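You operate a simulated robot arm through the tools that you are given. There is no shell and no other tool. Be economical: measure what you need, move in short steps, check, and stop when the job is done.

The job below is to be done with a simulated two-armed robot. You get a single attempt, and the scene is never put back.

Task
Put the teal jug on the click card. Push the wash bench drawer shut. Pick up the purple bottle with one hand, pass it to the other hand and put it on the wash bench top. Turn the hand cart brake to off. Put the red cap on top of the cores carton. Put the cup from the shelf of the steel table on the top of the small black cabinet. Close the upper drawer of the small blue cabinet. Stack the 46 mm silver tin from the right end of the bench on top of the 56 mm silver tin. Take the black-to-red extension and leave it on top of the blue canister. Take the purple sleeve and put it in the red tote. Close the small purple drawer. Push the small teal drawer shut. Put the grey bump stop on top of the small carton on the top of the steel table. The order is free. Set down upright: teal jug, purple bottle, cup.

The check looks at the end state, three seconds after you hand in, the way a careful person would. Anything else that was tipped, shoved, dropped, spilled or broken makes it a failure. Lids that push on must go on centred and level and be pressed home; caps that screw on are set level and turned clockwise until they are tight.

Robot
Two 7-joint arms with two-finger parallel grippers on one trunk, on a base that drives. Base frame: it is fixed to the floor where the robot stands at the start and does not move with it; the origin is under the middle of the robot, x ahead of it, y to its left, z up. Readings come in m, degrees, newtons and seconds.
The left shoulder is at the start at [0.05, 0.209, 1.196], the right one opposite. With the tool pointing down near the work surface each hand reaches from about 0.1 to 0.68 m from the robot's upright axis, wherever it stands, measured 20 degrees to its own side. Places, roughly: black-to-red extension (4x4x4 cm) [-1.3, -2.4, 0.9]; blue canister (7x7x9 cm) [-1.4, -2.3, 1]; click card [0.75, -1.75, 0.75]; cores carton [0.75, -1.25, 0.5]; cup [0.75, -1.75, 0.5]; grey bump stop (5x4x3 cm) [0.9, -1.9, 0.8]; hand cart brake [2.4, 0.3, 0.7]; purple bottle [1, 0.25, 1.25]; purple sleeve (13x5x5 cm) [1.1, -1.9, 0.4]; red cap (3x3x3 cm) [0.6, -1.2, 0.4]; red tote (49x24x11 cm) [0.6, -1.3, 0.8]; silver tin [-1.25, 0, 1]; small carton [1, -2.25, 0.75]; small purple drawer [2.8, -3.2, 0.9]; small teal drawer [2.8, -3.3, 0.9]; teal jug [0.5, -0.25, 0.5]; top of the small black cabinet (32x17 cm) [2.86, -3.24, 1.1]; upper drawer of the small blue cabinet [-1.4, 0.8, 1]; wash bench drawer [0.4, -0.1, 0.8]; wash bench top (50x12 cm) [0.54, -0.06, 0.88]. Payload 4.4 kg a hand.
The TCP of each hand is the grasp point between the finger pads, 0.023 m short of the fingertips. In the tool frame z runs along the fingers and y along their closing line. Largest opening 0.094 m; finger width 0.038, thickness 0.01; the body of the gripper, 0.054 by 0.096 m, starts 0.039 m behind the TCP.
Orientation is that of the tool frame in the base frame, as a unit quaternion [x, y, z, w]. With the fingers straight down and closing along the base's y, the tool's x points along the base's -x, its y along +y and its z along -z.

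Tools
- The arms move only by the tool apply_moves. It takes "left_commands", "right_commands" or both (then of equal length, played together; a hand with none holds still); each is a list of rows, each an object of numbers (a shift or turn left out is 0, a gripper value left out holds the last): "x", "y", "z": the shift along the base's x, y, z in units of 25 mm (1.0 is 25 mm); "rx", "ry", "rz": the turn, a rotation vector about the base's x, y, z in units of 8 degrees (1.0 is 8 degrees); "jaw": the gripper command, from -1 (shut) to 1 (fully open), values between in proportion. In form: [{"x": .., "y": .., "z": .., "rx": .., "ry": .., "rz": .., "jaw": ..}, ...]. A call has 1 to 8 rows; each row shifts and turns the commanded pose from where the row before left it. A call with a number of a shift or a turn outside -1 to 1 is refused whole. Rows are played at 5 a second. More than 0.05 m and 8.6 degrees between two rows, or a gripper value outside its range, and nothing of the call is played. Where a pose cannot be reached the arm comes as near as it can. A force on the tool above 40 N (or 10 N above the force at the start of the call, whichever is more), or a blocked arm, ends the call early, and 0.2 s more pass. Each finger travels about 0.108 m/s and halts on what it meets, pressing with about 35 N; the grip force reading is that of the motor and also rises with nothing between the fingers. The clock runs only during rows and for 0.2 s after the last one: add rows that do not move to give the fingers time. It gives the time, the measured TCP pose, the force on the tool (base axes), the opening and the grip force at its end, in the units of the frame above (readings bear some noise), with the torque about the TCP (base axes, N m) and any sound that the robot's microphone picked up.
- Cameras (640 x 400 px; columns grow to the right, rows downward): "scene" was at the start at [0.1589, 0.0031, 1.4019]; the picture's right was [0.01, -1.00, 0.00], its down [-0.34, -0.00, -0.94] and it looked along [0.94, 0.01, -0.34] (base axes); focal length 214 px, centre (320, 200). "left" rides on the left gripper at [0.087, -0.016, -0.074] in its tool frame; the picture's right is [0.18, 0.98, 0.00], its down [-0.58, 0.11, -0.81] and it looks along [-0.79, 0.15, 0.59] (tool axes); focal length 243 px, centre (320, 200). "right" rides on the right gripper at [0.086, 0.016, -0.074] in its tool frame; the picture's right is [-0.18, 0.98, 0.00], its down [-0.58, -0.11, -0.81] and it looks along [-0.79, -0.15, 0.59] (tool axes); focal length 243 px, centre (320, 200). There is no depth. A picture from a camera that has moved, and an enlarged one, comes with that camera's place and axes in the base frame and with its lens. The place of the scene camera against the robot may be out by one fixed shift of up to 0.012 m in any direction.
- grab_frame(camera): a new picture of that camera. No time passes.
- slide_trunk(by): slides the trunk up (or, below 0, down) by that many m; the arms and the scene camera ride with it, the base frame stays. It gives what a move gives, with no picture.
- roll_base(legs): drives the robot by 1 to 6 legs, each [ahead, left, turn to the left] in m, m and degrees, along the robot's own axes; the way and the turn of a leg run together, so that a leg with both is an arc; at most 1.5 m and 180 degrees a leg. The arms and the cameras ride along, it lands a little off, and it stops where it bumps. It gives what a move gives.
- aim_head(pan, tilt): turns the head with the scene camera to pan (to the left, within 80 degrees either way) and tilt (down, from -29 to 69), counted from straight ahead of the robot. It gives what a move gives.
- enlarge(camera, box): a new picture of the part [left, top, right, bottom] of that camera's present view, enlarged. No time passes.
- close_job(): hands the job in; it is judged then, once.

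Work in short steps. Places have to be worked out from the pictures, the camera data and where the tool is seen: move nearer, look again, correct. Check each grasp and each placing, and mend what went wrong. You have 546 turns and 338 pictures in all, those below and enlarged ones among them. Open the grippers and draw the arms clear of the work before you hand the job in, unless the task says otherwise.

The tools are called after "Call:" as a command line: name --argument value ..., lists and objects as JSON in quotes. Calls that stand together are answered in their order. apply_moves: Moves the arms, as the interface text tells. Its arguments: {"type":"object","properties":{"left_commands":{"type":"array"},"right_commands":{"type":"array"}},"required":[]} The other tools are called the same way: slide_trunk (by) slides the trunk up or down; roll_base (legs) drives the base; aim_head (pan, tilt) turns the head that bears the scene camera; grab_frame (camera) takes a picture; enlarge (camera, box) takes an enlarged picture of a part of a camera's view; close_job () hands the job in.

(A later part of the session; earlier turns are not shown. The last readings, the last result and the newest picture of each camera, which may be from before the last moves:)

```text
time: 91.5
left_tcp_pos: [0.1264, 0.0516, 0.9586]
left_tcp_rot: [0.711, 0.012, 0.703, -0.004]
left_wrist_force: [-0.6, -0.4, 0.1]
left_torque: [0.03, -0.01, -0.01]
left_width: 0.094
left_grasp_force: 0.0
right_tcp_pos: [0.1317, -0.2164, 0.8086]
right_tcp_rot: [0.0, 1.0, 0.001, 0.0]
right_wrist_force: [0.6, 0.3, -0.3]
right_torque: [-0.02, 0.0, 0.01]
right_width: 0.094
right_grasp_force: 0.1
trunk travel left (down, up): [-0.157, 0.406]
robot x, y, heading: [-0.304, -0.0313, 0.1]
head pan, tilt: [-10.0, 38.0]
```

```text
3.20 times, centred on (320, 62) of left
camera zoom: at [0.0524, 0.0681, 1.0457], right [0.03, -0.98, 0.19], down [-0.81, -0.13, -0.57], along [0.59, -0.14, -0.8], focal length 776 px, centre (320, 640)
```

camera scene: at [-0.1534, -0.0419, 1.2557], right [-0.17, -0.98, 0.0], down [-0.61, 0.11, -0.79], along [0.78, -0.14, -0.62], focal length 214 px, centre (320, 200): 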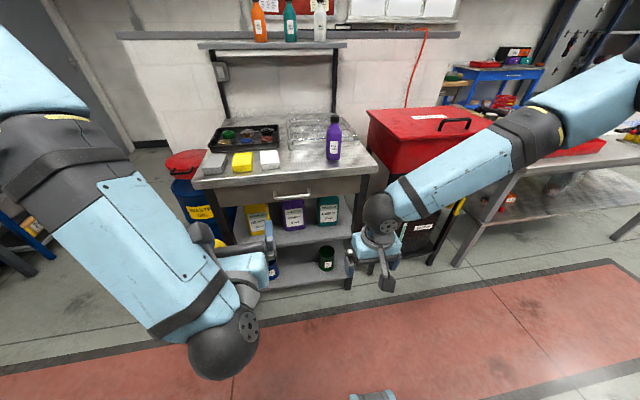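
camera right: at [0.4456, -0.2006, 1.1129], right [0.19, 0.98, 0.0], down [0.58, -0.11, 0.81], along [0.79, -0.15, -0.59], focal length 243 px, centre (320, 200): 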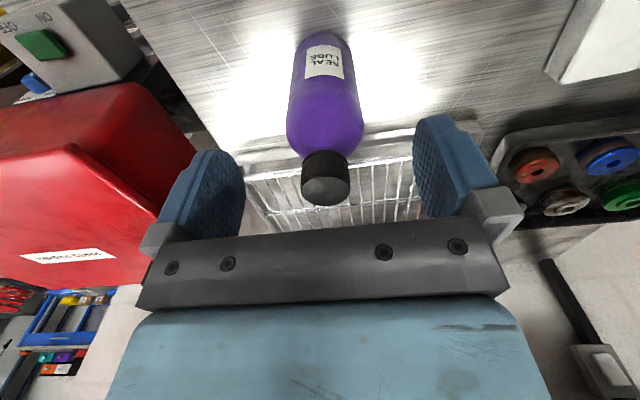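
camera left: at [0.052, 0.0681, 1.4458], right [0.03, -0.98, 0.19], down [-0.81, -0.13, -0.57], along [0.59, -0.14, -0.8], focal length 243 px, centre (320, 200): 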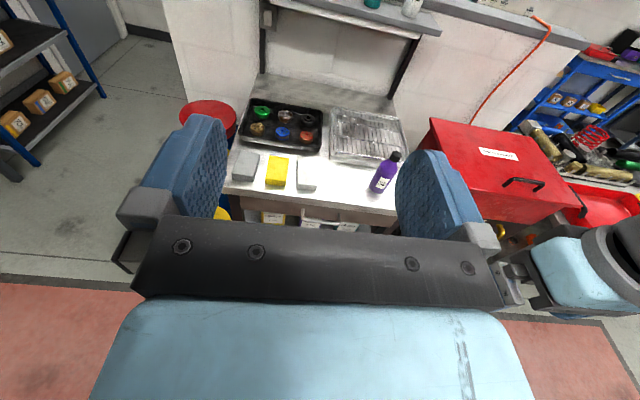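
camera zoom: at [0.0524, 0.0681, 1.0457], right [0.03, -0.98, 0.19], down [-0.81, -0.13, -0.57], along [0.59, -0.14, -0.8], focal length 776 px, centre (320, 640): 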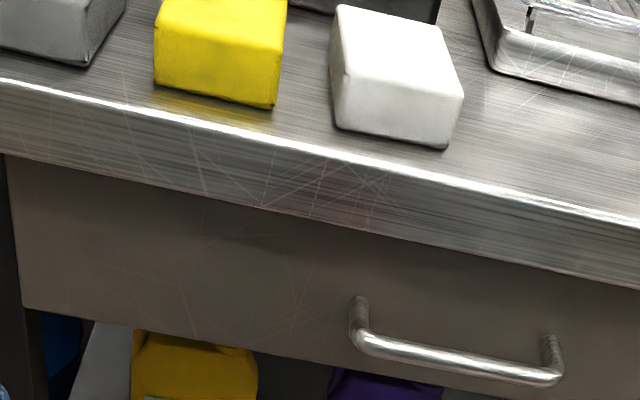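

Call:
enlarge --camera "scene" --box '[220, 170, 380, 270]'

```text
4.00 times, centred on (300, 220) of scene
camera zoom: at [-0.1534, -0.0419, 1.2557], right [-0.17, -0.98, 0.0], down [-0.61, 0.11, -0.79], along [0.78, -0.14, -0.62], focal length 858 px, centre (400, 120)
```

zoom: 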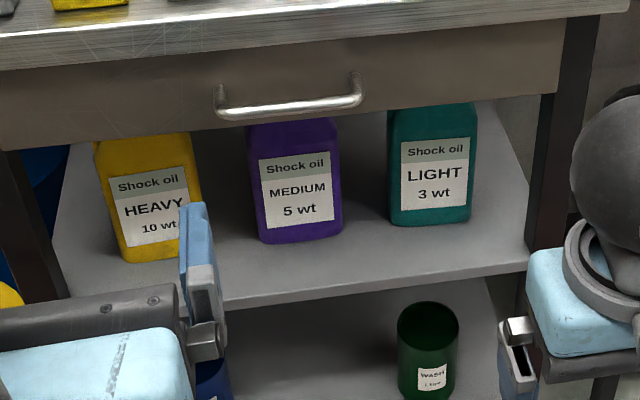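

The drawer hides the jug's top. I back off 0.4 m and lower the trunk further to see its full shape.

Call:
roll_base --legs '[[-0.4, 0, 0]]'

Call:
slide_trunk --by -0.15

Call:
enlarge --camera "scene" --box '[230, 110, 390, 210]'

```text
time: 94.1
left_tcp_pos: [-0.2762, 0.051, 0.958]
left_tcp_rot: [0.71, 0.011, 0.704, -0.005]
left_wrist_force: [0.2, 0.9, 0.8]
left_torque: [0.01, 0.0, -0.01]
left_width: 0.0938
left_grasp_force: 0.0
right_tcp_pos: [-0.2718, -0.2175, 0.8075]
right_tcp_rot: [0.003, 1.0, 0.001, -0.001]
right_wrist_force: [0.4, -0.6, -0.4]
right_torque: [0.0, -0.01, 0.01]
right_width: 0.0939
right_grasp_force: 0.0
trunk travel left (down, up): [-0.157, 0.406]
robot x, y, heading: [-0.7074, -0.0271, -0.3]
head pan, tilt: [-10.0, 38.0]
stopped in leg 1: the robot was blocked; the commanded pose is now the measured one
```

```text
time: 95.9
left_tcp_pos: [-0.276, 0.0523, 0.8092]
left_tcp_rot: [0.71, 0.011, 0.704, -0.005]
left_wrist_force: [0.4, -0.4, 1.2]
left_torque: [0.0, 0.01, 0.02]
left_width: 0.094
left_grasp_force: 0.0
right_tcp_pos: [-0.2728, -0.2169, 0.658]
right_tcp_rot: [0.003, 1.0, 0.001, -0.001]
right_wrist_force: [0.7, 0.8, 0.1]
right_torque: [0.01, 0.0, 0.0]
right_width: 0.094
right_grasp_force: 0.1
trunk travel left (down, up): [-0.007, 0.556]
robot x, y, heading: [-0.7058, -0.0276, -0.4]
head pan, tilt: [-10.0, 38.0]
```

```text
4.00 times, centred on (310, 160) of scene
camera zoom: at [-0.557, -0.0418, 1.1058], right [-0.18, -0.98, 0.0], down [-0.61, 0.11, -0.79], along [0.78, -0.14, -0.62], focal length 858 px, centre (360, 360)
```

zoom: 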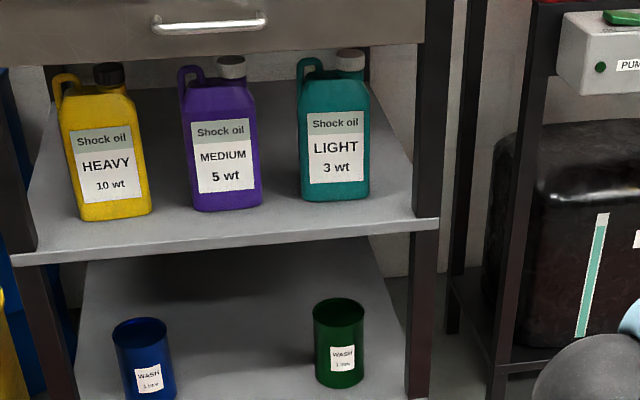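

The base touched something behind me, so I come forward again. The jug is about 0.10 m wide with a handle at left and a white cap, so I'll grip the cap from the front with the right hand, camera underneath. I start pitching the right hand forward.

Call:
roll_base --legs '[[0.2, 0, 0]]'

Call:
apply_moves --right_commands '[{"ry": -1}, {"ry": -1}, {"ry": -1}, {"ry": -1}, {"ry": -1}, {"ry": -1}, {"ry": -1}, {"ry": -1}]'

Call:
apply_moves --right_commands '[{"ry": -1}, {"ry": -1}, {"ry": -1}, {"ry": -0.25}, {"z": 1}]'

Call:
grab_frame --camera "scene"

Call:
enlarge --camera "scene" --box '[270, 120, 350, 170]'

```text
time: 97.5
left_tcp_pos: [-0.0746, 0.0506, 0.8076]
left_tcp_rot: [0.71, 0.01, 0.704, -0.004]
left_wrist_force: [0.6, -0.1, 0.2]
left_torque: [0.02, 0.01, 0.0]
left_width: 0.0941
left_grasp_force: 0.1
right_tcp_pos: [-0.0709, -0.2185, 0.6576]
right_tcp_rot: [0.002, 1.0, 0.001, -0.001]
right_wrist_force: [0.2, -0.4, 0.1]
right_torque: [0.02, 0.0, -0.01]
right_width: 0.0936
right_grasp_force: 0.0
trunk travel left (down, up): [-0.007, 0.556]
robot x, y, heading: [-0.506, -0.0267, -0.3]
head pan, tilt: [-10.0, 38.0]
```

```text
time: 99.3
left_tcp_pos: [-0.075, 0.0504, 0.8097]
left_tcp_rot: [0.711, 0.011, 0.703, -0.003]
left_wrist_force: [-0.1, 0.4, 0.1]
left_torque: [0.0, 0.0, 0.0]
left_width: 0.0942
left_grasp_force: 0.1
right_tcp_pos: [-0.0625, -0.2655, 0.7014]
right_tcp_rot: [0.002, 0.848, 0.004, 0.531]
right_wrist_force: [-0.2, 0.4, 0.3]
right_torque: [0.02, 0.02, 0.01]
right_width: 0.0938
right_grasp_force: 0.2
right hand out of reach, approached as far as the arm can: row 3, 4, 5, 6, 7, 8
trunk travel left (down, up): [-0.007, 0.556]
robot x, y, heading: [-0.5051, -0.0306, -0.1]
head pan, tilt: [-10.0, 38.0]
```

```text
time: 100.5
left_tcp_pos: [-0.0774, 0.0503, 0.8087]
left_tcp_rot: [0.71, 0.011, 0.704, -0.005]
left_wrist_force: [0.2, -0.1, 0.4]
left_torque: [-0.01, 0.04, -0.04]
left_width: 0.0938
left_grasp_force: 0.0
right_tcp_pos: [-0.0505, -0.3, 0.7684]
right_tcp_rot: [0.001, 0.707, 0.003, 0.707]
right_wrist_force: [0.2, 1.1, 0.5]
right_torque: [0.01, -0.01, -0.01]
right_width: 0.0943
right_grasp_force: 0.0
right hand out of reach, approached as far as the arm can: row 1, 2, 3, 4
trunk travel left (down, up): [-0.007, 0.556]
robot x, y, heading: [-0.507, -0.0308, -0.1]
head pan, tilt: [-10.0, 38.0]
```

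```text
280 pictures are left
camera scene: at [-0.3569, -0.043, 1.1057], right [-0.18, -0.98, 0.0], down [-0.61, 0.11, -0.79], along [0.78, -0.14, -0.62], focal length 214 px, centre (320, 200)
```

scene: 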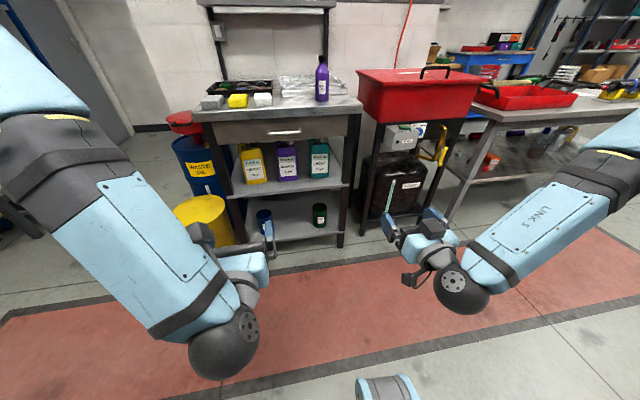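

```text
8.00 times, centred on (310, 145) of scene
camera zoom: at [-0.3569, -0.043, 1.1057], right [-0.18, -0.98, 0.0], down [-0.61, 0.11, -0.79], along [0.78, -0.14, -0.62], focal length 1716 px, centre (400, 640)
```

zoom: 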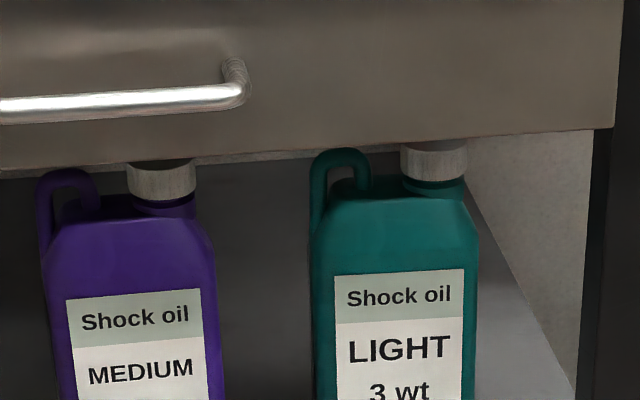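

Cap ≈ (0.62, −0.239, 0.695), 43 mm wide, with only a 19 mm gap to the handle. The right hand goes forward and down to cap height with the jaw part open.

Call:
apply_moves --right_commands '[{"x": 1, "jaw": 0.28}, {"x": 1}, {"x": 1, "z": -0.5, "y": 0.5}, {"x": 1, "z": -0.5, "y": 0.5}, {"x": 1, "z": -0.5, "y": 0.5}, {"x": 1, "z": -0.5, "y": 0.5}, {"z": -0.5, "y": 0.5}, {"z": -0.4}]'

Call:
grab_frame --camera "right"

Call:
grab_frame --camera "scene"

```text
time: 102.3
left_tcp_pos: [-0.0755, 0.0501, 0.8083]
left_tcp_rot: [0.71, 0.01, 0.704, -0.003]
left_wrist_force: [0.2, 0.0, -0.1]
left_torque: [-0.02, 0.01, -0.01]
left_width: 0.094
left_grasp_force: 0.1
right_tcp_pos: [0.0916, -0.2848, 0.7484]
right_tcp_rot: [0.002, 0.708, 0.002, 0.706]
right_wrist_force: [0.3, -0.6, -0.8]
right_torque: [-0.01, -0.01, 0.01]
right_width: 0.0603
right_grasp_force: 0.0
right hand out of reach, approached as far as the arm can: row 4, 5, 6, 7, 8
trunk travel left (down, up): [-0.007, 0.556]
robot x, y, heading: [-0.5102, -0.0313, -0.4]
head pan, tilt: [-10.0, 38.0]
```

```text
278 pictures are left
camera right: at [0.0183, -0.2682, 0.6627], right [0.0, 0.98, 0.19], down [-0.8, -0.11, 0.58], along [0.59, -0.15, 0.79], focal length 243 px, centre (320, 200)
```

right: 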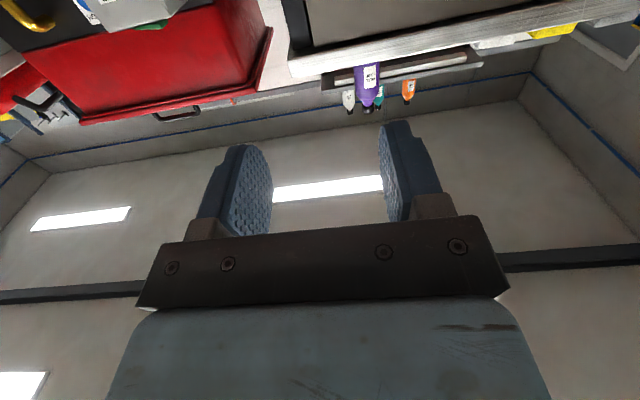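

```text
277 pictures are left
camera scene: at [-0.3566, -0.0427, 1.1057], right [-0.18, -0.98, 0.0], down [-0.61, 0.11, -0.79], along [0.78, -0.14, -0.62], focal length 214 px, centre (320, 200)
```

scene: 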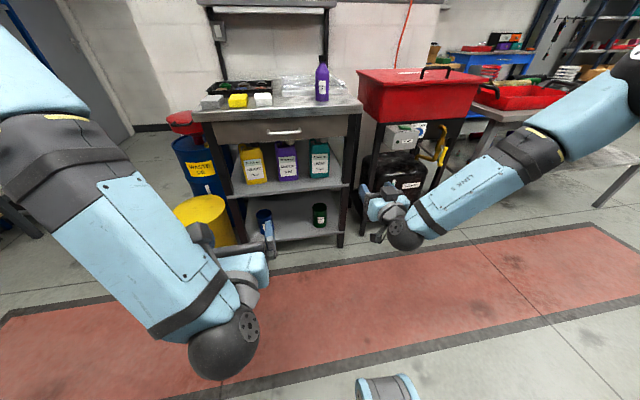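

Call:
apply_moves --right_commands '[{"x": 1}, {"x": 1}, {"x": 1}, {"x": 1}, {"z": -1}, {"z": -1}, {"y": 0.8}]'

```text
time: 103.9
left_tcp_pos: [-0.0764, 0.0497, 0.8088]
left_tcp_rot: [0.71, 0.011, 0.704, -0.004]
left_wrist_force: [0.1, -0.4, -0.1]
left_torque: [0.01, 0.0, 0.0]
left_width: 0.0943
left_grasp_force: 0.1
right_tcp_pos: [0.169, -0.3066, 0.7535]
right_tcp_rot: [0.0, 0.708, 0.002, 0.707]
right_wrist_force: [-0.6, -0.5, 0.1]
right_torque: [0.01, 0.0, 0.02]
right_width: 0.0604
right_grasp_force: 0.0
right hand out of reach, approached as far as the arm can: row 1, 2, 3, 4, 5, 6, 7
trunk travel left (down, up): [-0.007, 0.556]
robot x, y, heading: [-0.5022, -0.0314, -0.0]
head pan, tilt: [-10.0, 38.0]
```

Call:
apply_moves --right_commands '[{"y": -1}, {"y": -1}, {"y": -1}, {"y": -1}, {"z": -1}, {"z": -1}, {"z": -1}]'

Call:
grab_frame --camera "scene"

```text
time: 105.5
left_tcp_pos: [-0.0766, 0.0508, 0.8086]
left_tcp_rot: [0.71, 0.01, 0.704, -0.004]
left_wrist_force: [0.4, -0.5, 0.4]
left_torque: [0.03, 0.04, 0.0]
left_width: 0.094
left_grasp_force: 0.0
right_tcp_pos: [0.1619, -0.4128, 0.6944]
right_tcp_rot: [0.002, 0.708, 0.003, 0.707]
right_wrist_force: [0.2, -0.1, 0.0]
right_torque: [-0.01, 0.0, 0.04]
right_width: 0.0603
right_grasp_force: 0.1
right hand out of reach, approached as far as the arm can: row 7
trunk travel left (down, up): [-0.007, 0.556]
robot x, y, heading: [-0.5103, -0.028, -0.2]
head pan, tilt: [-10.0, 38.0]
```

```text
276 pictures are left
camera scene: at [-0.3569, -0.0433, 1.1057], right [-0.18, -0.98, 0.0], down [-0.61, 0.11, -0.79], along [0.78, -0.14, -0.62], focal length 214 px, centre (320, 200)
```

scene: 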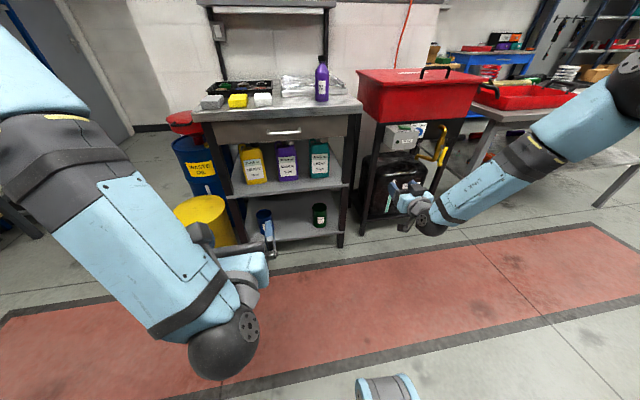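

Farther outboard the arm does reach z≈0.694. So I shift the base left 0.174 m to line the right hand up with the cap and drive partway in.

Call:
roll_base --legs '[[0, 0.172, 0], [0.3, 0, 0]]'

Call:
grab_frame --camera "right"

Call:
grab_frame --camera "scene"

```text
time: 109.3
left_tcp_pos: [0.2236, 0.2222, 0.809]
left_tcp_rot: [0.711, 0.013, 0.703, -0.006]
left_wrist_force: [-0.7, -0.1, -0.2]
left_torque: [-0.03, 0.02, 0.01]
left_width: 0.0942
left_grasp_force: 0.0
right_tcp_pos: [0.4634, -0.2399, 0.6949]
right_tcp_rot: [0.001, 0.708, 0.003, 0.706]
right_wrist_force: [0.1, 0.3, 0.0]
right_torque: [0.0, -0.03, 0.03]
right_width: 0.0601
right_grasp_force: 0.2
trunk travel left (down, up): [-0.007, 0.556]
robot x, y, heading: [-0.2079, 0.1413, -0.1]
head pan, tilt: [-10.0, 38.0]
```

```text
275 pictures are left
camera right: at [0.3899, -0.2238, 0.6081], right [0.0, 0.98, 0.19], down [-0.8, -0.12, 0.58], along [0.59, -0.15, 0.79], focal length 243 px, centre (320, 200)
```

right: 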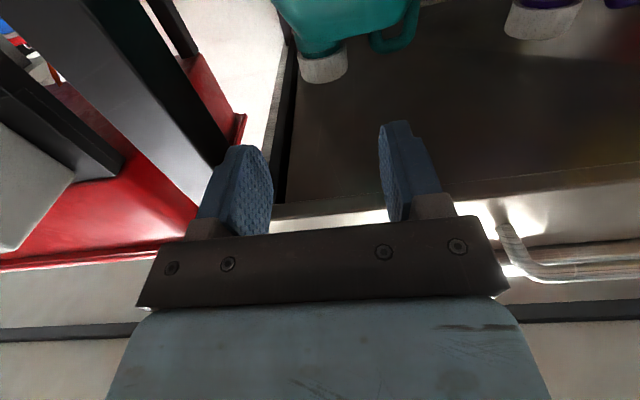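

```text
274 pictures are left
camera scene: at [-0.0565, 0.1285, 1.1056], right [-0.17, -0.98, 0.0], down [-0.61, 0.11, -0.79], along [0.78, -0.14, -0.62], focal length 214 px, centre (320, 200)
```

scene: 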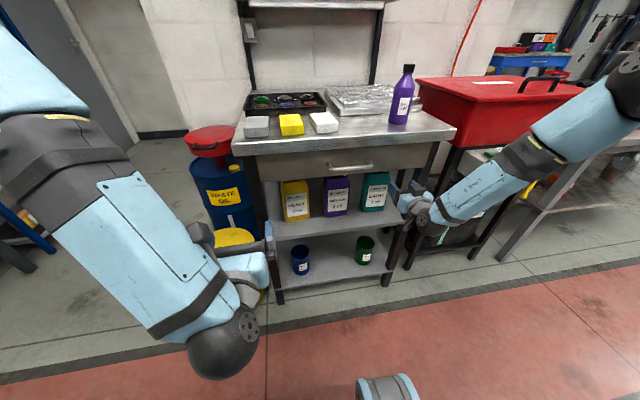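

From below the cap sits at about (0.61, −0.240, 0.708) with the handle to its left. I nudge y by −4 mm and go forward 0.10 m.

Call:
roll_base --legs '[[0.09, 0, 0]]'

Call:
grab_frame --camera "right"

```text
time: 110.4
left_tcp_pos: [0.3127, 0.2235, 0.8084]
left_tcp_rot: [0.711, 0.012, 0.703, -0.005]
left_wrist_force: [1.0, 0.3, -0.5]
left_torque: [0.01, 0.04, 0.0]
left_width: 0.0943
left_grasp_force: 0.1
right_tcp_pos: [0.5528, -0.239, 0.693]
right_tcp_rot: [0.001, 0.708, 0.004, 0.706]
right_wrist_force: [-0.2, 0.2, -0.5]
right_torque: [0.01, -0.03, 0.01]
right_width: 0.0603
right_grasp_force: 0.0
trunk travel left (down, up): [-0.007, 0.556]
robot x, y, heading: [-0.1195, 0.1439, -0.2]
head pan, tilt: [-10.0, 38.0]
```

```text
273 pictures are left
camera right: at [0.479, -0.2239, 0.6079], right [0.0, 0.98, 0.19], down [-0.8, -0.12, 0.58], along [0.59, -0.15, 0.79], focal length 243 px, centre (320, 200)
```

right: 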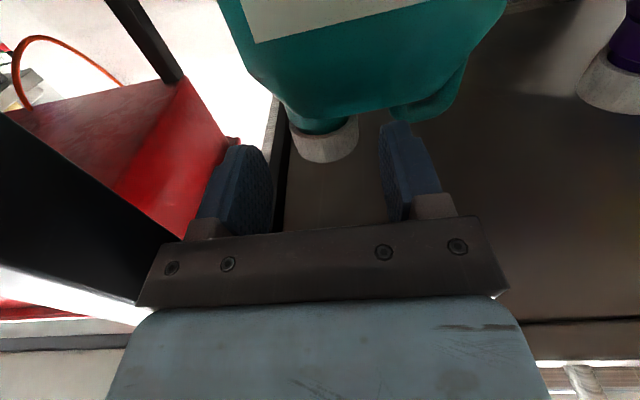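

Cap refined: (0.605, −0.241, 0.71). I shift y −6 mm, raise 7 mm, narrow the jaw slightly, then go in 4.5 cm with the arm.

Call:
apply_moves --right_commands '[{"y": -0.24, "z": 0.3, "jaw": 0.23}, {}]'

Call:
roll_base --legs '[[0.025, 0, 0]]'

Call:
grab_frame --camera "right"

```text
time: 111.0
left_tcp_pos: [0.312, 0.2227, 0.808]
left_tcp_rot: [0.711, 0.011, 0.703, -0.004]
left_wrist_force: [0.2, 0.3, 0.4]
left_torque: [0.01, -0.01, -0.07]
left_width: 0.0941
left_grasp_force: 0.1
right_tcp_pos: [0.5531, -0.2465, 0.7021]
right_tcp_rot: [0.0, 0.707, 0.002, 0.707]
right_wrist_force: [-0.9, -0.7, 0.3]
right_torque: [-0.02, 0.0, -0.03]
right_width: 0.0581
right_grasp_force: 0.1
trunk travel left (down, up): [-0.007, 0.556]
robot x, y, heading: [-0.119, 0.1452, 0.2]
head pan, tilt: [-10.0, 38.0]
```

```text
time: 111.8
left_tcp_pos: [0.3375, 0.2222, 0.8084]
left_tcp_rot: [0.71, 0.011, 0.704, -0.004]
left_wrist_force: [-0.2, 0.4, -0.6]
left_torque: [0.0, 0.0, -0.01]
left_width: 0.094
left_grasp_force: 0.1
right_tcp_pos: [0.579, -0.2455, 0.7014]
right_tcp_rot: [0.0, 0.708, 0.004, 0.706]
right_wrist_force: [-0.5, -0.3, -0.2]
right_torque: [-0.03, 0.0, 0.02]
right_width: 0.0579
right_grasp_force: 0.1
trunk travel left (down, up): [-0.007, 0.556]
robot x, y, heading: [-0.0907, 0.142, 0.0]
head pan, tilt: [-10.0, 38.0]
```

```text
272 pictures are left
camera right: at [0.504, -0.23, 0.6157], right [0.0, 0.98, 0.19], down [-0.8, -0.12, 0.58], along [0.59, -0.15, 0.79], focal length 243 px, centre (320, 200)
```

right: 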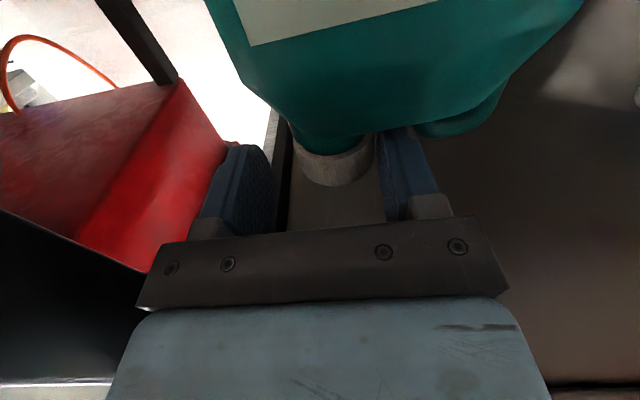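

The left finger is entering the gap cleanly. I go 2 cm more and close.

Call:
apply_moves --right_commands '[{"x": 0.8}, {}]'

Call:
grab_frame --camera "right"

```text
time: 112.4
left_tcp_pos: [0.3381, 0.2223, 0.8076]
left_tcp_rot: [0.711, 0.012, 0.703, -0.004]
left_wrist_force: [0.5, 0.4, -0.2]
left_torque: [-0.01, 0.0, -0.02]
left_width: 0.094
left_grasp_force: 0.0
right_tcp_pos: [0.5976, -0.2468, 0.7031]
right_tcp_rot: [0.001, 0.708, 0.003, 0.706]
right_wrist_force: [0.3, 0.2, 0.2]
right_torque: [0.01, 0.01, 0.03]
right_width: 0.0576
right_grasp_force: 0.2
trunk travel left (down, up): [-0.007, 0.556]
robot x, y, heading: [-0.0914, 0.1428, -0.1]
head pan, tilt: [-10.0, 38.0]
```

```text
271 pictures are left
camera right: at [0.5237, -0.2302, 0.6162], right [0.0, 0.98, 0.19], down [-0.8, -0.12, 0.58], along [0.59, -0.15, 0.79], focal length 243 px, centre (320, 200)
```

right: 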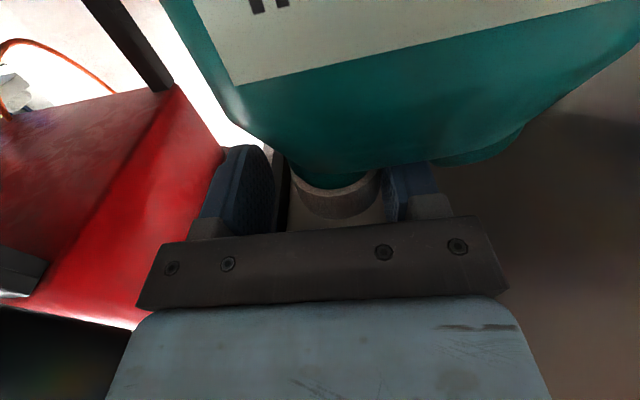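

Call:
apply_moves --right_commands '[{"jaw": -0.1}, {"jaw": -0.3}, {"jaw": -1}, {"jaw": -1}, {}]'

Call:
slide_trunk --by 0.025

Call:
grab_frame --camera "right"

Call:
grab_frame --camera "scene"

```text
time: 113.6
left_tcp_pos: [0.338, 0.2225, 0.809]
left_tcp_rot: [0.71, 0.012, 0.704, -0.005]
left_wrist_force: [0.7, -0.6, -0.2]
left_torque: [-0.04, 0.0, 0.01]
left_width: 0.094
left_grasp_force: 0.1
right_tcp_pos: [0.5973, -0.2466, 0.7027]
right_tcp_rot: [0.0, 0.708, 0.003, 0.707]
right_wrist_force: [0.3, 1.9, 2.3]
right_torque: [0.24, -0.03, 0.03]
right_width: 0.0369
right_grasp_force: 34.9
trunk travel left (down, up): [-0.007, 0.556]
robot x, y, heading: [-0.0915, 0.1389, 0.0]
head pan, tilt: [-10.0, 38.0]
```

```text
time: 114.1
left_tcp_pos: [0.3375, 0.2226, 0.8274]
left_tcp_rot: [0.711, 0.011, 0.703, -0.005]
left_wrist_force: [-0.2, 0.3, -0.9]
left_torque: [0.02, -0.04, 0.01]
left_width: 0.0936
left_grasp_force: 0.1
right_tcp_pos: [0.5949, -0.248, 0.71]
right_tcp_rot: [-0.001, 0.715, 0.003, 0.699]
right_wrist_force: [3.4, -1.4, -15.0]
right_torque: [-0.04, -1.01, 0.22]
right_width: 0.0466
right_grasp_force: 1.4
trunk travel left (down, up): [-0.026, 0.537]
robot x, y, heading: [-0.0913, 0.1428, -0.1]
head pan, tilt: [-10.0, 38.0]
stopped: the force on the tool passed its limit at 48 N (the readings are from after the stop); the commanded pose is now the measured one
```

```text
270 pictures are left
camera right: at [0.5187, -0.2317, 0.6278], right [0.0, 0.98, 0.19], down [-0.79, -0.11, 0.6], along [0.61, -0.15, 0.78], focal length 243 px, centre (320, 200)
```

right: 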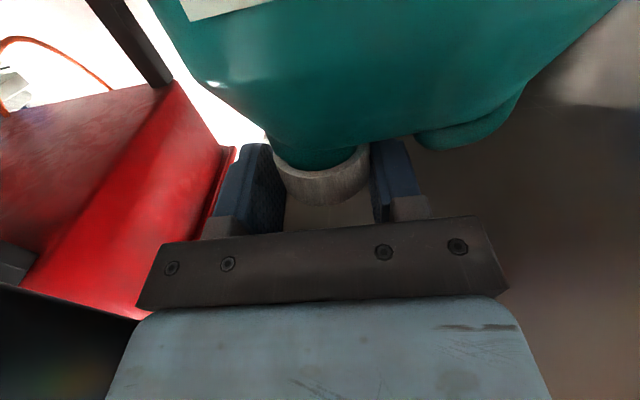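

```text
269 pictures are left
camera scene: at [0.0581, 0.1279, 1.125], right [-0.17, -0.98, 0.0], down [-0.61, 0.11, -0.79], along [0.78, -0.14, -0.62], focal length 214 px, centre (320, 200)
```

scene: 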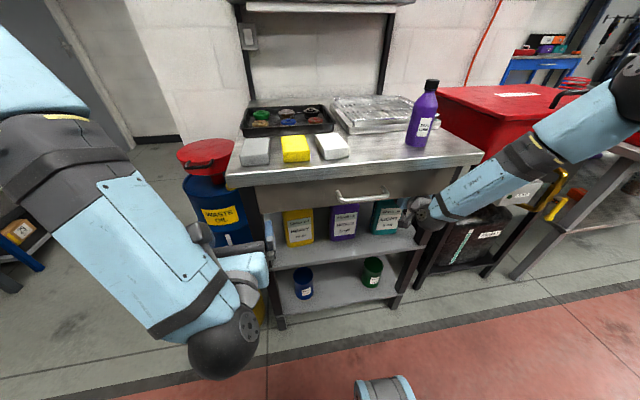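

The lift stopped on a force spike and the grip reading dropped. I zoom in to see whether the hand met the drawer underside.

Call:
enlarge --camera "scene" --box '[340, 170, 480, 258]'

Call:
apply_moves --right_commands '[{"jaw": -1}, {"jaw": -1}]'

```text
4.55 times, centred on (410, 214) of scene
camera zoom: at [0.0581, 0.1279, 1.125], right [-0.17, -0.98, 0.0], down [-0.61, 0.11, -0.79], along [0.78, -0.14, -0.62], focal length 975 px, centre (-89, 136)
```

zoom: 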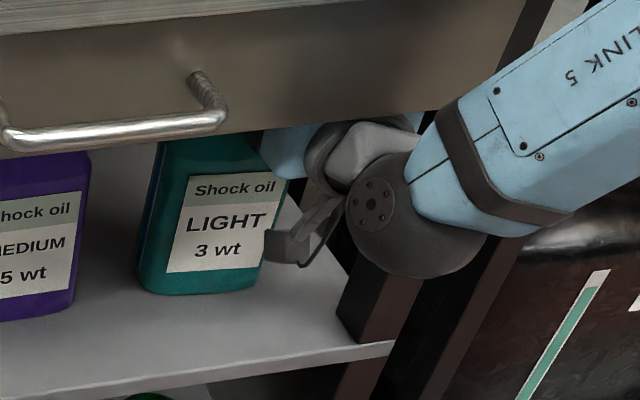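

```text
time: 114.7
left_tcp_pos: [0.3386, 0.2224, 0.8269]
left_tcp_rot: [0.711, 0.012, 0.703, -0.006]
left_wrist_force: [-0.4, 0.5, -0.1]
left_torque: [0.0, -0.03, 0.02]
left_width: 0.0939
left_grasp_force: 0.1
right_tcp_pos: [0.5965, -0.2467, 0.7131]
right_tcp_rot: [0.001, 0.715, 0.002, 0.7]
right_wrist_force: [2.3, -2.3, -18.8]
right_torque: [-0.65, -1.33, 0.05]
right_width: 0.0372
right_grasp_force: 35.0
trunk travel left (down, up): [-0.026, 0.537]
robot x, y, heading: [-0.0946, 0.1401, 0.1]
head pan, tilt: [-10.0, 38.0]
```

Grip is restored at 37 mm (the neck under the cap) and carries about 19 N. I pull straight back 0.1 m and look.

Call:
roll_base --legs '[[-0.1, 0, 0]]'

Call:
enlarge --camera "scene" --box '[320, 130, 500, 243]'

Call:
grab_frame --camera "right"

```text
time: 115.9
left_tcp_pos: [0.24, 0.2225, 0.8278]
left_tcp_rot: [0.711, 0.011, 0.703, -0.005]
left_wrist_force: [0.2, -0.2, -0.1]
left_torque: [0.02, 0.0, 0.0]
left_width: 0.094
left_grasp_force: 0.1
right_tcp_pos: [0.496, -0.2472, 0.7124]
right_tcp_rot: [-0.001, 0.715, 0.004, 0.7]
right_wrist_force: [-2.0, 4.2, -25.0]
right_torque: [-0.66, -1.92, -0.28]
right_width: 0.0371
right_grasp_force: 35.0
trunk travel left (down, up): [-0.026, 0.537]
robot x, y, heading: [-0.195, 0.1432, -0.0]
head pan, tilt: [-10.0, 38.0]
```

```text
3.54 times, centred on (410, 186) of scene
camera zoom: at [-0.0405, 0.1275, 1.1247], right [-0.17, -0.98, 0.0], down [-0.61, 0.11, -0.79], along [0.77, -0.14, -0.62], focal length 759 px, centre (1, 248)
```

zoom: 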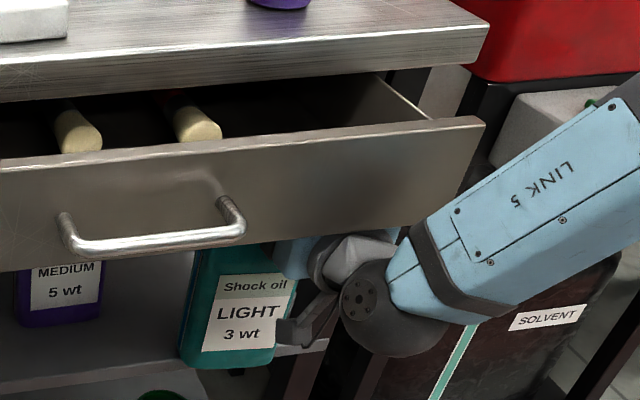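

```text
266 pictures are left
camera right: at [0.4201, -0.2313, 0.6278], right [0.0, 0.98, 0.19], down [-0.79, -0.12, 0.6], along [0.61, -0.15, 0.78], focal length 243 px, centre (320, 200)
```

right: 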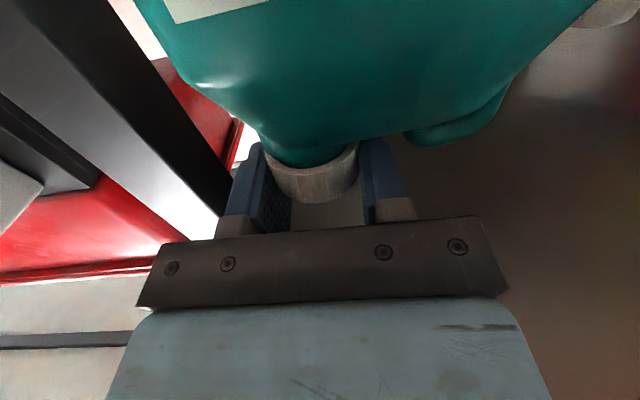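

The raised cap hooked the drawer's front panel and drew it open a little. I lower the jug back to shelf height, drag it out at that level, and re-close the drawer afterwards.

Call:
slide_trunk --by -0.012

Call:
grab_frame --camera "right"

```text
time: 116.5
left_tcp_pos: [0.2362, 0.2235, 0.8187]
left_tcp_rot: [0.709, 0.013, 0.705, -0.004]
left_wrist_force: [0.1, -0.5, 0.4]
left_torque: [-0.01, -0.01, -0.03]
left_width: 0.0937
left_grasp_force: 0.1
right_tcp_pos: [0.4944, -0.2438, 0.7112]
right_tcp_rot: [-0.001, 0.708, 0.003, 0.706]
right_wrist_force: [-1.5, 2.2, 35.5]
right_torque: [0.09, -0.01, 0.0]
right_width: 0.037
right_grasp_force: 35.3
trunk travel left (down, up): [-0.014, 0.549]
robot x, y, heading: [-0.1938, 0.1402, 0.2]
head pan, tilt: [-10.0, 38.0]
```

```text
265 pictures are left
camera right: at [0.4207, -0.2288, 0.6252], right [-0.01, 0.98, 0.19], down [-0.8, -0.12, 0.58], along [0.6, -0.15, 0.79], focal length 243 px, centre (320, 200)
```

right: 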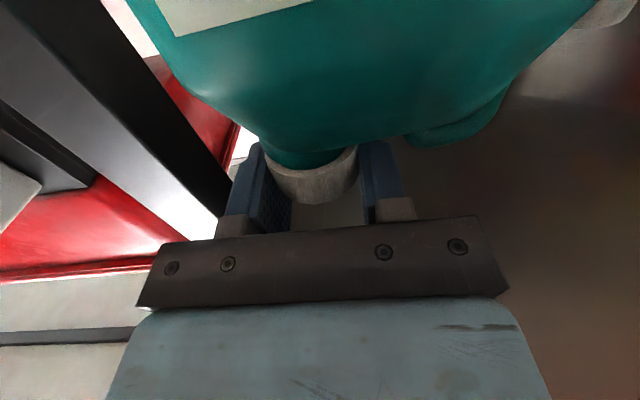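

The pad now presses the jug onto the shelf. I ease the trunk up 6 mm so neither the shelf nor the panel is loaded, then pull back.

Call:
slide_trunk --by 0.006

Call:
roll_base --legs '[[-0.06, 0, 0]]'

Call:
enlarge --camera "scene" --box '[320, 130, 500, 243]'

```text
time: 117.0
left_tcp_pos: [0.2353, 0.2239, 0.8228]
left_tcp_rot: [0.71, 0.012, 0.704, -0.003]
left_wrist_force: [0.0, -0.5, 0.7]
left_torque: [0.0, -0.04, -0.01]
left_width: 0.0939
left_grasp_force: 0.0
right_tcp_pos: [0.4946, -0.2447, 0.7105]
right_tcp_rot: [-0.001, 0.713, 0.003, 0.701]
right_wrist_force: [3.0, 4.7, 23.1]
right_torque: [0.33, -0.82, 0.06]
right_width: 0.0373
right_grasp_force: 34.9
trunk travel left (down, up): [-0.02, 0.543]
robot x, y, heading: [-0.1924, 0.1416, 0.1]
head pan, tilt: [-10.0, 38.0]
```

```text
time: 118.0
left_tcp_pos: [0.1792, 0.2225, 0.8217]
left_tcp_rot: [0.711, 0.013, 0.703, -0.005]
left_wrist_force: [0.3, 1.0, 0.0]
left_torque: [0.01, 0.03, 0.01]
left_width: 0.094
left_grasp_force: 0.1
right_tcp_pos: [0.4352, -0.2462, 0.7074]
right_tcp_rot: [-0.001, 0.714, 0.003, 0.7]
right_wrist_force: [0.1, 0.1, -6.0]
right_torque: [-0.13, 0.13, 0.02]
right_width: 0.0375
right_grasp_force: 35.6
trunk travel left (down, up): [-0.02, 0.543]
robot x, y, heading: [-0.2493, 0.1463, -0.1]
head pan, tilt: [-10.0, 38.0]
```

```text
3.54 times, centred on (410, 186) of scene
camera zoom: at [-0.1019, 0.1283, 1.119], right [-0.17, -0.98, 0.0], down [-0.61, 0.11, -0.79], along [0.78, -0.14, -0.62], focal length 759 px, centre (1, 248)
```

zoom: 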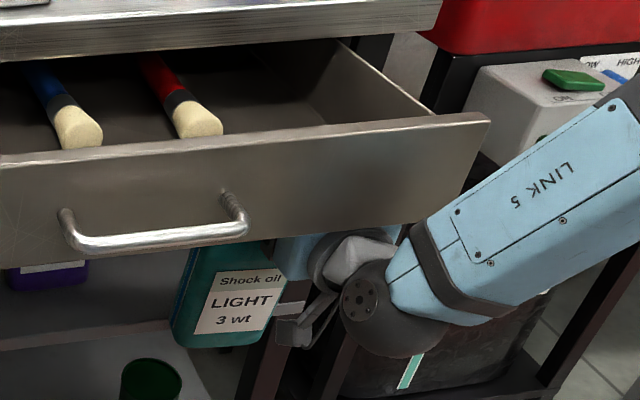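

The jug is now off the shelf and hanging (≈6 N). I drop 8 mm to clear the panel and pull back another 0.25 m.

Call:
slide_trunk --by -0.008

Call:
roll_base --legs '[[-0.1, 0, 0], [-0.15, 0, 0]]'

Call:
grab_frame --camera "scene"

Call:
grab_frame --camera "right"

```text
time: 118.6
left_tcp_pos: [0.1774, 0.2237, 0.8138]
left_tcp_rot: [0.711, 0.012, 0.703, -0.005]
left_wrist_force: [0.2, -0.2, 0.7]
left_torque: [0.0, -0.02, 0.0]
left_width: 0.0941
left_grasp_force: 0.1
right_tcp_pos: [0.434, -0.2458, 0.7001]
right_tcp_rot: [-0.002, 0.714, 0.004, 0.7]
right_wrist_force: [-6.0, 0.8, -2.7]
right_torque: [0.01, 1.0, 0.28]
right_width: 0.0374
right_grasp_force: 34.8
trunk travel left (down, up): [-0.012, 0.551]
robot x, y, heading: [-0.2509, 0.1395, -0.0]
head pan, tilt: [-10.0, 38.0]
```

```text
time: 120.7
left_tcp_pos: [-0.0708, 0.2225, 0.8139]
left_tcp_rot: [0.711, 0.012, 0.703, -0.005]
left_wrist_force: [-0.2, -0.1, -0.6]
left_torque: [-0.03, 0.0, 0.0]
left_width: 0.0941
left_grasp_force: 0.1
right_tcp_pos: [0.1861, -0.2464, 0.6994]
right_tcp_rot: [-0.001, 0.714, 0.004, 0.7]
right_wrist_force: [-0.2, -0.3, -5.9]
right_torque: [-0.1, 0.15, 0.0]
right_width: 0.0371
right_grasp_force: 34.6
trunk travel left (down, up): [-0.012, 0.551]
robot x, y, heading: [-0.5037, 0.1427, 0.3]
head pan, tilt: [-10.0, 38.0]
```

```text
263 pictures are left
camera scene: at [-0.3512, 0.1284, 1.1111], right [-0.17, -0.98, 0.0], down [-0.61, 0.11, -0.79], along [0.78, -0.14, -0.62], focal length 214 px, centre (320, 200)
```

scene: 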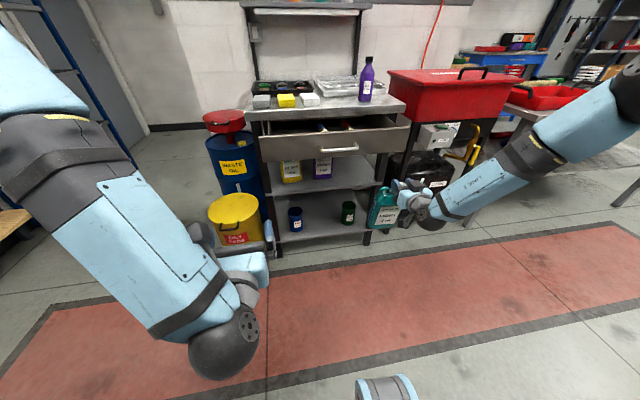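

```text
262 pictures are left
camera right: at [0.1103, -0.2304, 0.6149], right [0.0, 0.98, 0.19], down [-0.79, -0.12, 0.6], along [0.61, -0.15, 0.78], focal length 243 px, centre (320, 200)
```

right: 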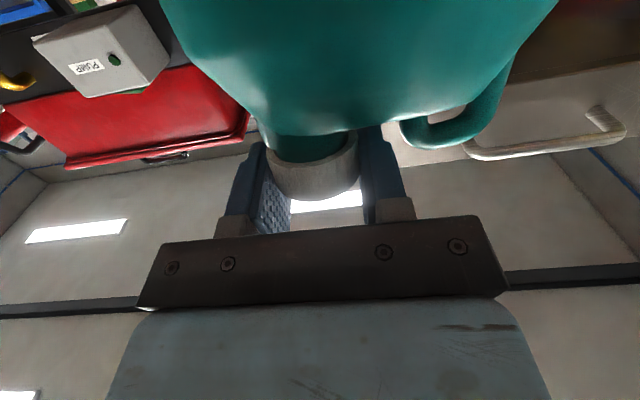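

The jug is free in the right hand. I'll re-shut the drawer later with free hands; now I raise the trunk and drive sideways to the steel table.

Call:
slide_trunk --by 0.33

Call:
aim_head --pan -20 --tilt 35

Call:
roll_base --legs '[[0, -0.9, 0]]'

Call:
grab_frame --camera "scene"

```text
time: 123.9
left_tcp_pos: [-0.0709, 0.2221, 1.1431]
left_tcp_rot: [0.711, 0.013, 0.703, -0.006]
left_wrist_force: [0.3, -0.5, 0.2]
left_torque: [-0.03, -0.02, 0.0]
left_width: 0.0939
left_grasp_force: 0.2
right_tcp_pos: [0.1871, -0.2472, 1.0283]
right_tcp_rot: [-0.001, 0.714, 0.003, 0.7]
right_wrist_force: [0.5, 0.5, -6.1]
right_torque: [-0.16, 0.14, -0.01]
right_width: 0.0373
right_grasp_force: 34.9
trunk travel left (down, up): [-0.342, 0.221]
robot x, y, heading: [-0.5017, 0.1401, 0.1]
head pan, tilt: [-10.0, 38.0]
```

```text
time: 124.7
left_tcp_pos: [-0.0704, 0.2233, 1.1432]
left_tcp_rot: [0.711, 0.013, 0.703, -0.006]
left_wrist_force: [-0.1, -0.2, 0.6]
left_torque: [0.01, -0.01, 0.0]
left_width: 0.0939
left_grasp_force: 0.0
right_tcp_pos: [0.187, -0.2462, 1.0294]
right_tcp_rot: [-0.001, 0.714, 0.003, 0.7]
right_wrist_force: [-0.3, 0.6, -5.8]
right_torque: [-0.16, 0.15, 0.01]
right_width: 0.0372
right_grasp_force: 35.1
trunk travel left (down, up): [-0.342, 0.221]
robot x, y, heading: [-0.5042, 0.1402, -0.1]
head pan, tilt: [-20.0, 35.0]
```

```text
time: 132.9
left_tcp_pos: [-0.071, -0.6816, 1.1431]
left_tcp_rot: [0.711, 0.012, 0.703, -0.004]
left_wrist_force: [-0.1, -0.3, -0.6]
left_torque: [-0.02, 0.04, 0.04]
left_width: 0.0942
left_grasp_force: 0.1
right_tcp_pos: [0.1851, -1.1502, 1.0292]
right_tcp_rot: [-0.001, 0.714, 0.003, 0.7]
right_wrist_force: [0.2, -0.1, -7.2]
right_torque: [-0.17, 0.15, 0.02]
right_width: 0.0369
right_grasp_force: 34.7
trunk travel left (down, up): [-0.342, 0.221]
robot x, y, heading: [-0.4973, -0.7649, 0.1]
head pan, tilt: [-20.0, 35.0]
```

```text
261 pictures are left
camera scene: at [-0.3531, -0.7912, 1.4455], right [-0.34, -0.94, 0.0], down [-0.54, 0.2, -0.82], along [0.77, -0.28, -0.57], focal length 214 px, centre (320, 200)
```

scene: 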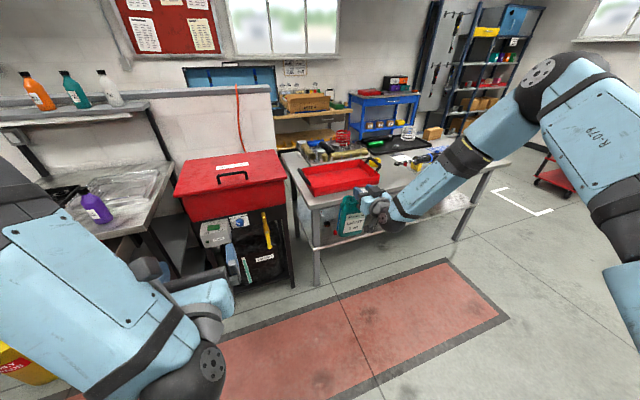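

Call:
roll_base --legs '[[0, -0.75, 0]]'

Call:
aim_head --pan 10 --tilt 35

Call:
grab_frame --camera "scene"

```text
time: 139.8
left_tcp_pos: [-0.0738, -1.4256, 1.1442]
left_tcp_rot: [0.711, 0.009, 0.703, -0.001]
left_wrist_force: [-0.9, 0.8, -0.1]
left_torque: [-0.02, 0.04, -0.01]
left_width: 0.0939
left_grasp_force: 0.1
right_tcp_pos: [0.1771, -1.8969, 1.0291]
right_tcp_rot: [0.002, 0.714, 0.0, 0.7]
right_wrist_force: [0.4, 0.1, -6.4]
right_torque: [-0.11, 0.14, -0.02]
right_width: 0.0371
right_grasp_force: 35.0
trunk travel left (down, up): [-0.342, 0.221]
robot x, y, heading: [-0.5059, -1.5058, -0.6]
head pan, tilt: [-20.0, 35.0]
```

```text
time: 140.8
left_tcp_pos: [-0.0731, -1.4257, 1.1435]
left_tcp_rot: [0.711, 0.008, 0.703, -0.001]
left_wrist_force: [-0.1, -0.1, 0.1]
left_torque: [0.01, 0.02, 0.01]
left_width: 0.0938
left_grasp_force: 0.0
right_tcp_pos: [0.1778, -1.8973, 1.029]
right_tcp_rot: [0.002, 0.714, 0.0, 0.7]
right_wrist_force: [-0.1, -0.4, -6.1]
right_torque: [-0.17, 0.12, 0.01]
right_width: 0.0373
right_grasp_force: 34.7
trunk travel left (down, up): [-0.342, 0.221]
robot x, y, heading: [-0.5034, -1.5035, -0.7]
head pan, tilt: [10.0, 35.0]
```

```text
260 pictures are left
camera scene: at [-0.353, -1.4873, 1.4456], right [0.16, -0.99, 0.0], down [-0.57, -0.09, -0.82], along [0.81, 0.13, -0.57], focal length 214 px, centre (320, 200)
```

scene: 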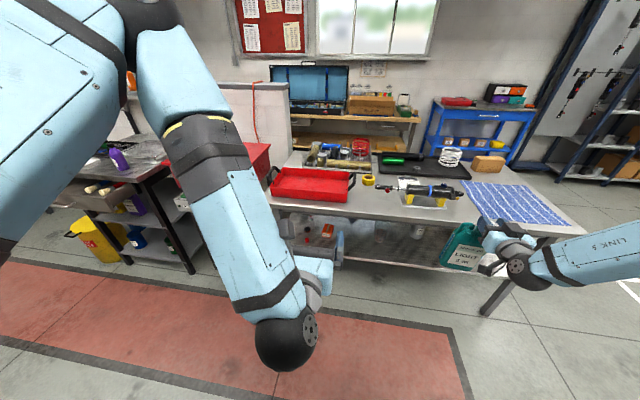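

Call:
enlarge --camera "scene" --box '[260, 120, 600, 300]'

```text
1.88 times, centred on (430, 210) of scene
camera zoom: at [-0.353, -1.4873, 1.4456], right [0.16, -0.99, 0.0], down [-0.57, -0.09, -0.82], along [0.81, 0.13, -0.57], focal length 404 px, centre (113, 181)
```

zoom: 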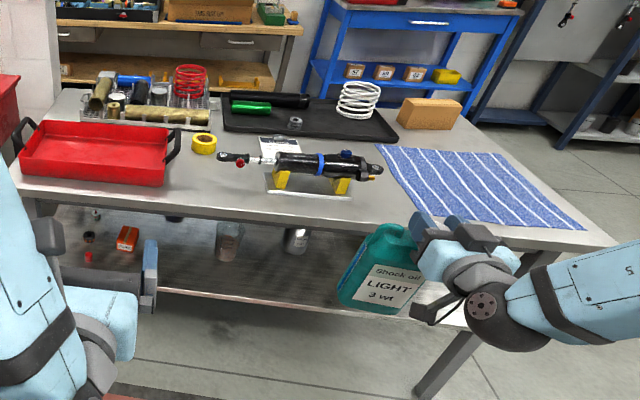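

I spot the white click card behind the damper on its stand. I raise the trunk, approach and look from closer.

Call:
slide_trunk --by 0.2

Call:
roll_base --legs '[[0.3, 0.02, 0.5]]'

Call:
aim_head --pan -15 --tilt 40

Call:
grab_frame --camera "scene"

```text
time: 143.0
left_tcp_pos: [-0.0732, -1.4262, 1.3434]
left_tcp_rot: [0.711, 0.008, 0.704, -0.001]
left_wrist_force: [-0.4, 0.3, -0.8]
left_torque: [0.01, 0.02, 0.0]
left_width: 0.0939
left_grasp_force: 0.0
right_tcp_pos: [0.1786, -1.8977, 1.2286]
right_tcp_rot: [0.002, 0.714, 0.0, 0.7]
right_wrist_force: [-0.1, -0.1, -6.0]
right_torque: [-0.1, 0.14, -0.01]
right_width: 0.037
right_grasp_force: 35.2
trunk travel left (down, up): [-0.542, 0.021]
robot x, y, heading: [-0.5065, -1.5006, -0.6]
head pan, tilt: [10.0, 35.0]
```

```text
time: 145.0
left_tcp_pos: [0.2228, -1.404, 1.3441]
left_tcp_rot: [0.71, 0.012, 0.704, -0.005]
left_wrist_force: [-1.1, 1.2, 0.0]
left_torque: [0.04, -0.03, -0.04]
left_width: 0.094
left_grasp_force: 0.1
right_tcp_pos: [0.4781, -1.8741, 1.2292]
right_tcp_rot: [0.0, 0.713, 0.002, 0.701]
right_wrist_force: [1.1, 0.1, -6.3]
right_torque: [-0.14, 0.11, 0.01]
right_width: 0.0373
right_grasp_force: 34.3
trunk travel left (down, up): [-0.542, 0.021]
robot x, y, heading: [-0.2091, -1.4797, -0.1]
head pan, tilt: [10.0, 35.0]
```

```text
time: 145.9
left_tcp_pos: [0.2249, -1.4048, 1.3431]
left_tcp_rot: [0.711, 0.01, 0.703, -0.004]
left_wrist_force: [0.0, -0.2, 1.0]
left_torque: [0.03, 0.01, 0.0]
left_width: 0.0939
left_grasp_force: 0.1
right_tcp_pos: [0.4807, -1.874, 1.2281]
right_tcp_rot: [0.0, 0.715, 0.002, 0.699]
right_wrist_force: [0.6, 0.3, -6.5]
right_torque: [-0.16, 0.12, 0.0]
right_width: 0.0371
right_grasp_force: 34.2
trunk travel left (down, up): [-0.542, 0.021]
robot x, y, heading: [-0.2086, -1.4837, 0.1]
head pan, tilt: [-15.0, 40.0]
```

```text
258 pictures are left
camera scene: at [-0.0583, -1.5054, 1.6379], right [-0.26, -0.97, 0.0], down [-0.62, 0.17, -0.77], along [0.74, -0.2, -0.64], focal length 214 px, centre (320, 200)
```

scene: 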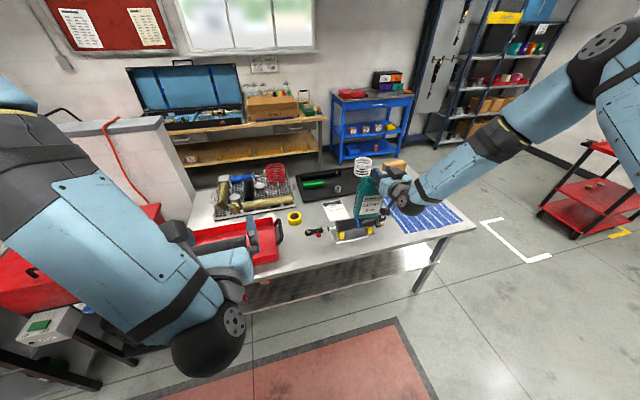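

Call:
enlarge --camera "scene" --box '[260, 150, 460, 275]'

Call:
grab_frame --camera "left"

```text
3.20 times, centred on (360, 212) of scene
camera zoom: at [-0.0583, -1.5054, 1.6379], right [-0.26, -0.97, 0.0], down [-0.62, 0.17, -0.77], along [0.74, -0.2, -0.64], focal length 686 px, centre (192, 160)
```

zoom: 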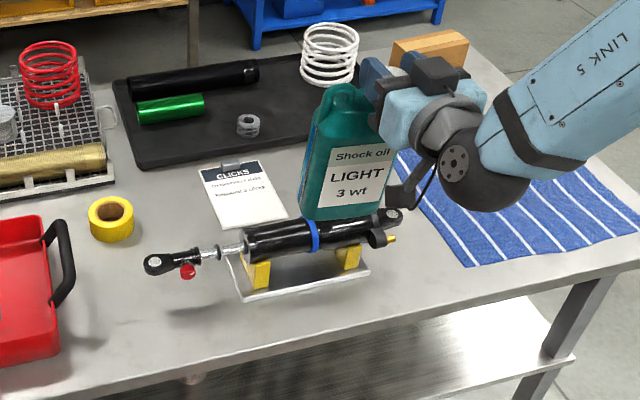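

```text
256 pictures are left
camera left: at [0.1506, -1.3889, 1.4308], right [0.02, -0.98, 0.19], down [-0.81, -0.13, -0.57], along [0.59, -0.14, -0.8], focal length 243 px, centre (320, 200)
```

left: 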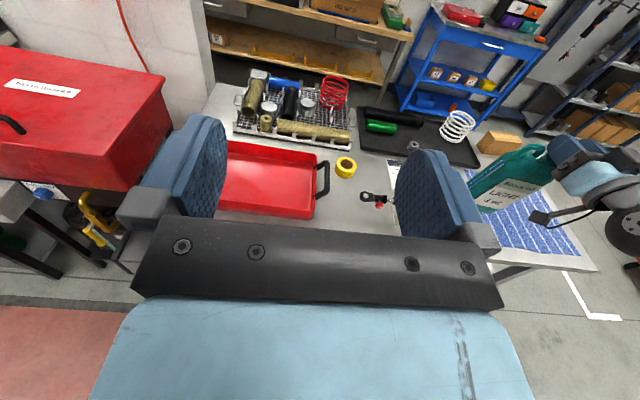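

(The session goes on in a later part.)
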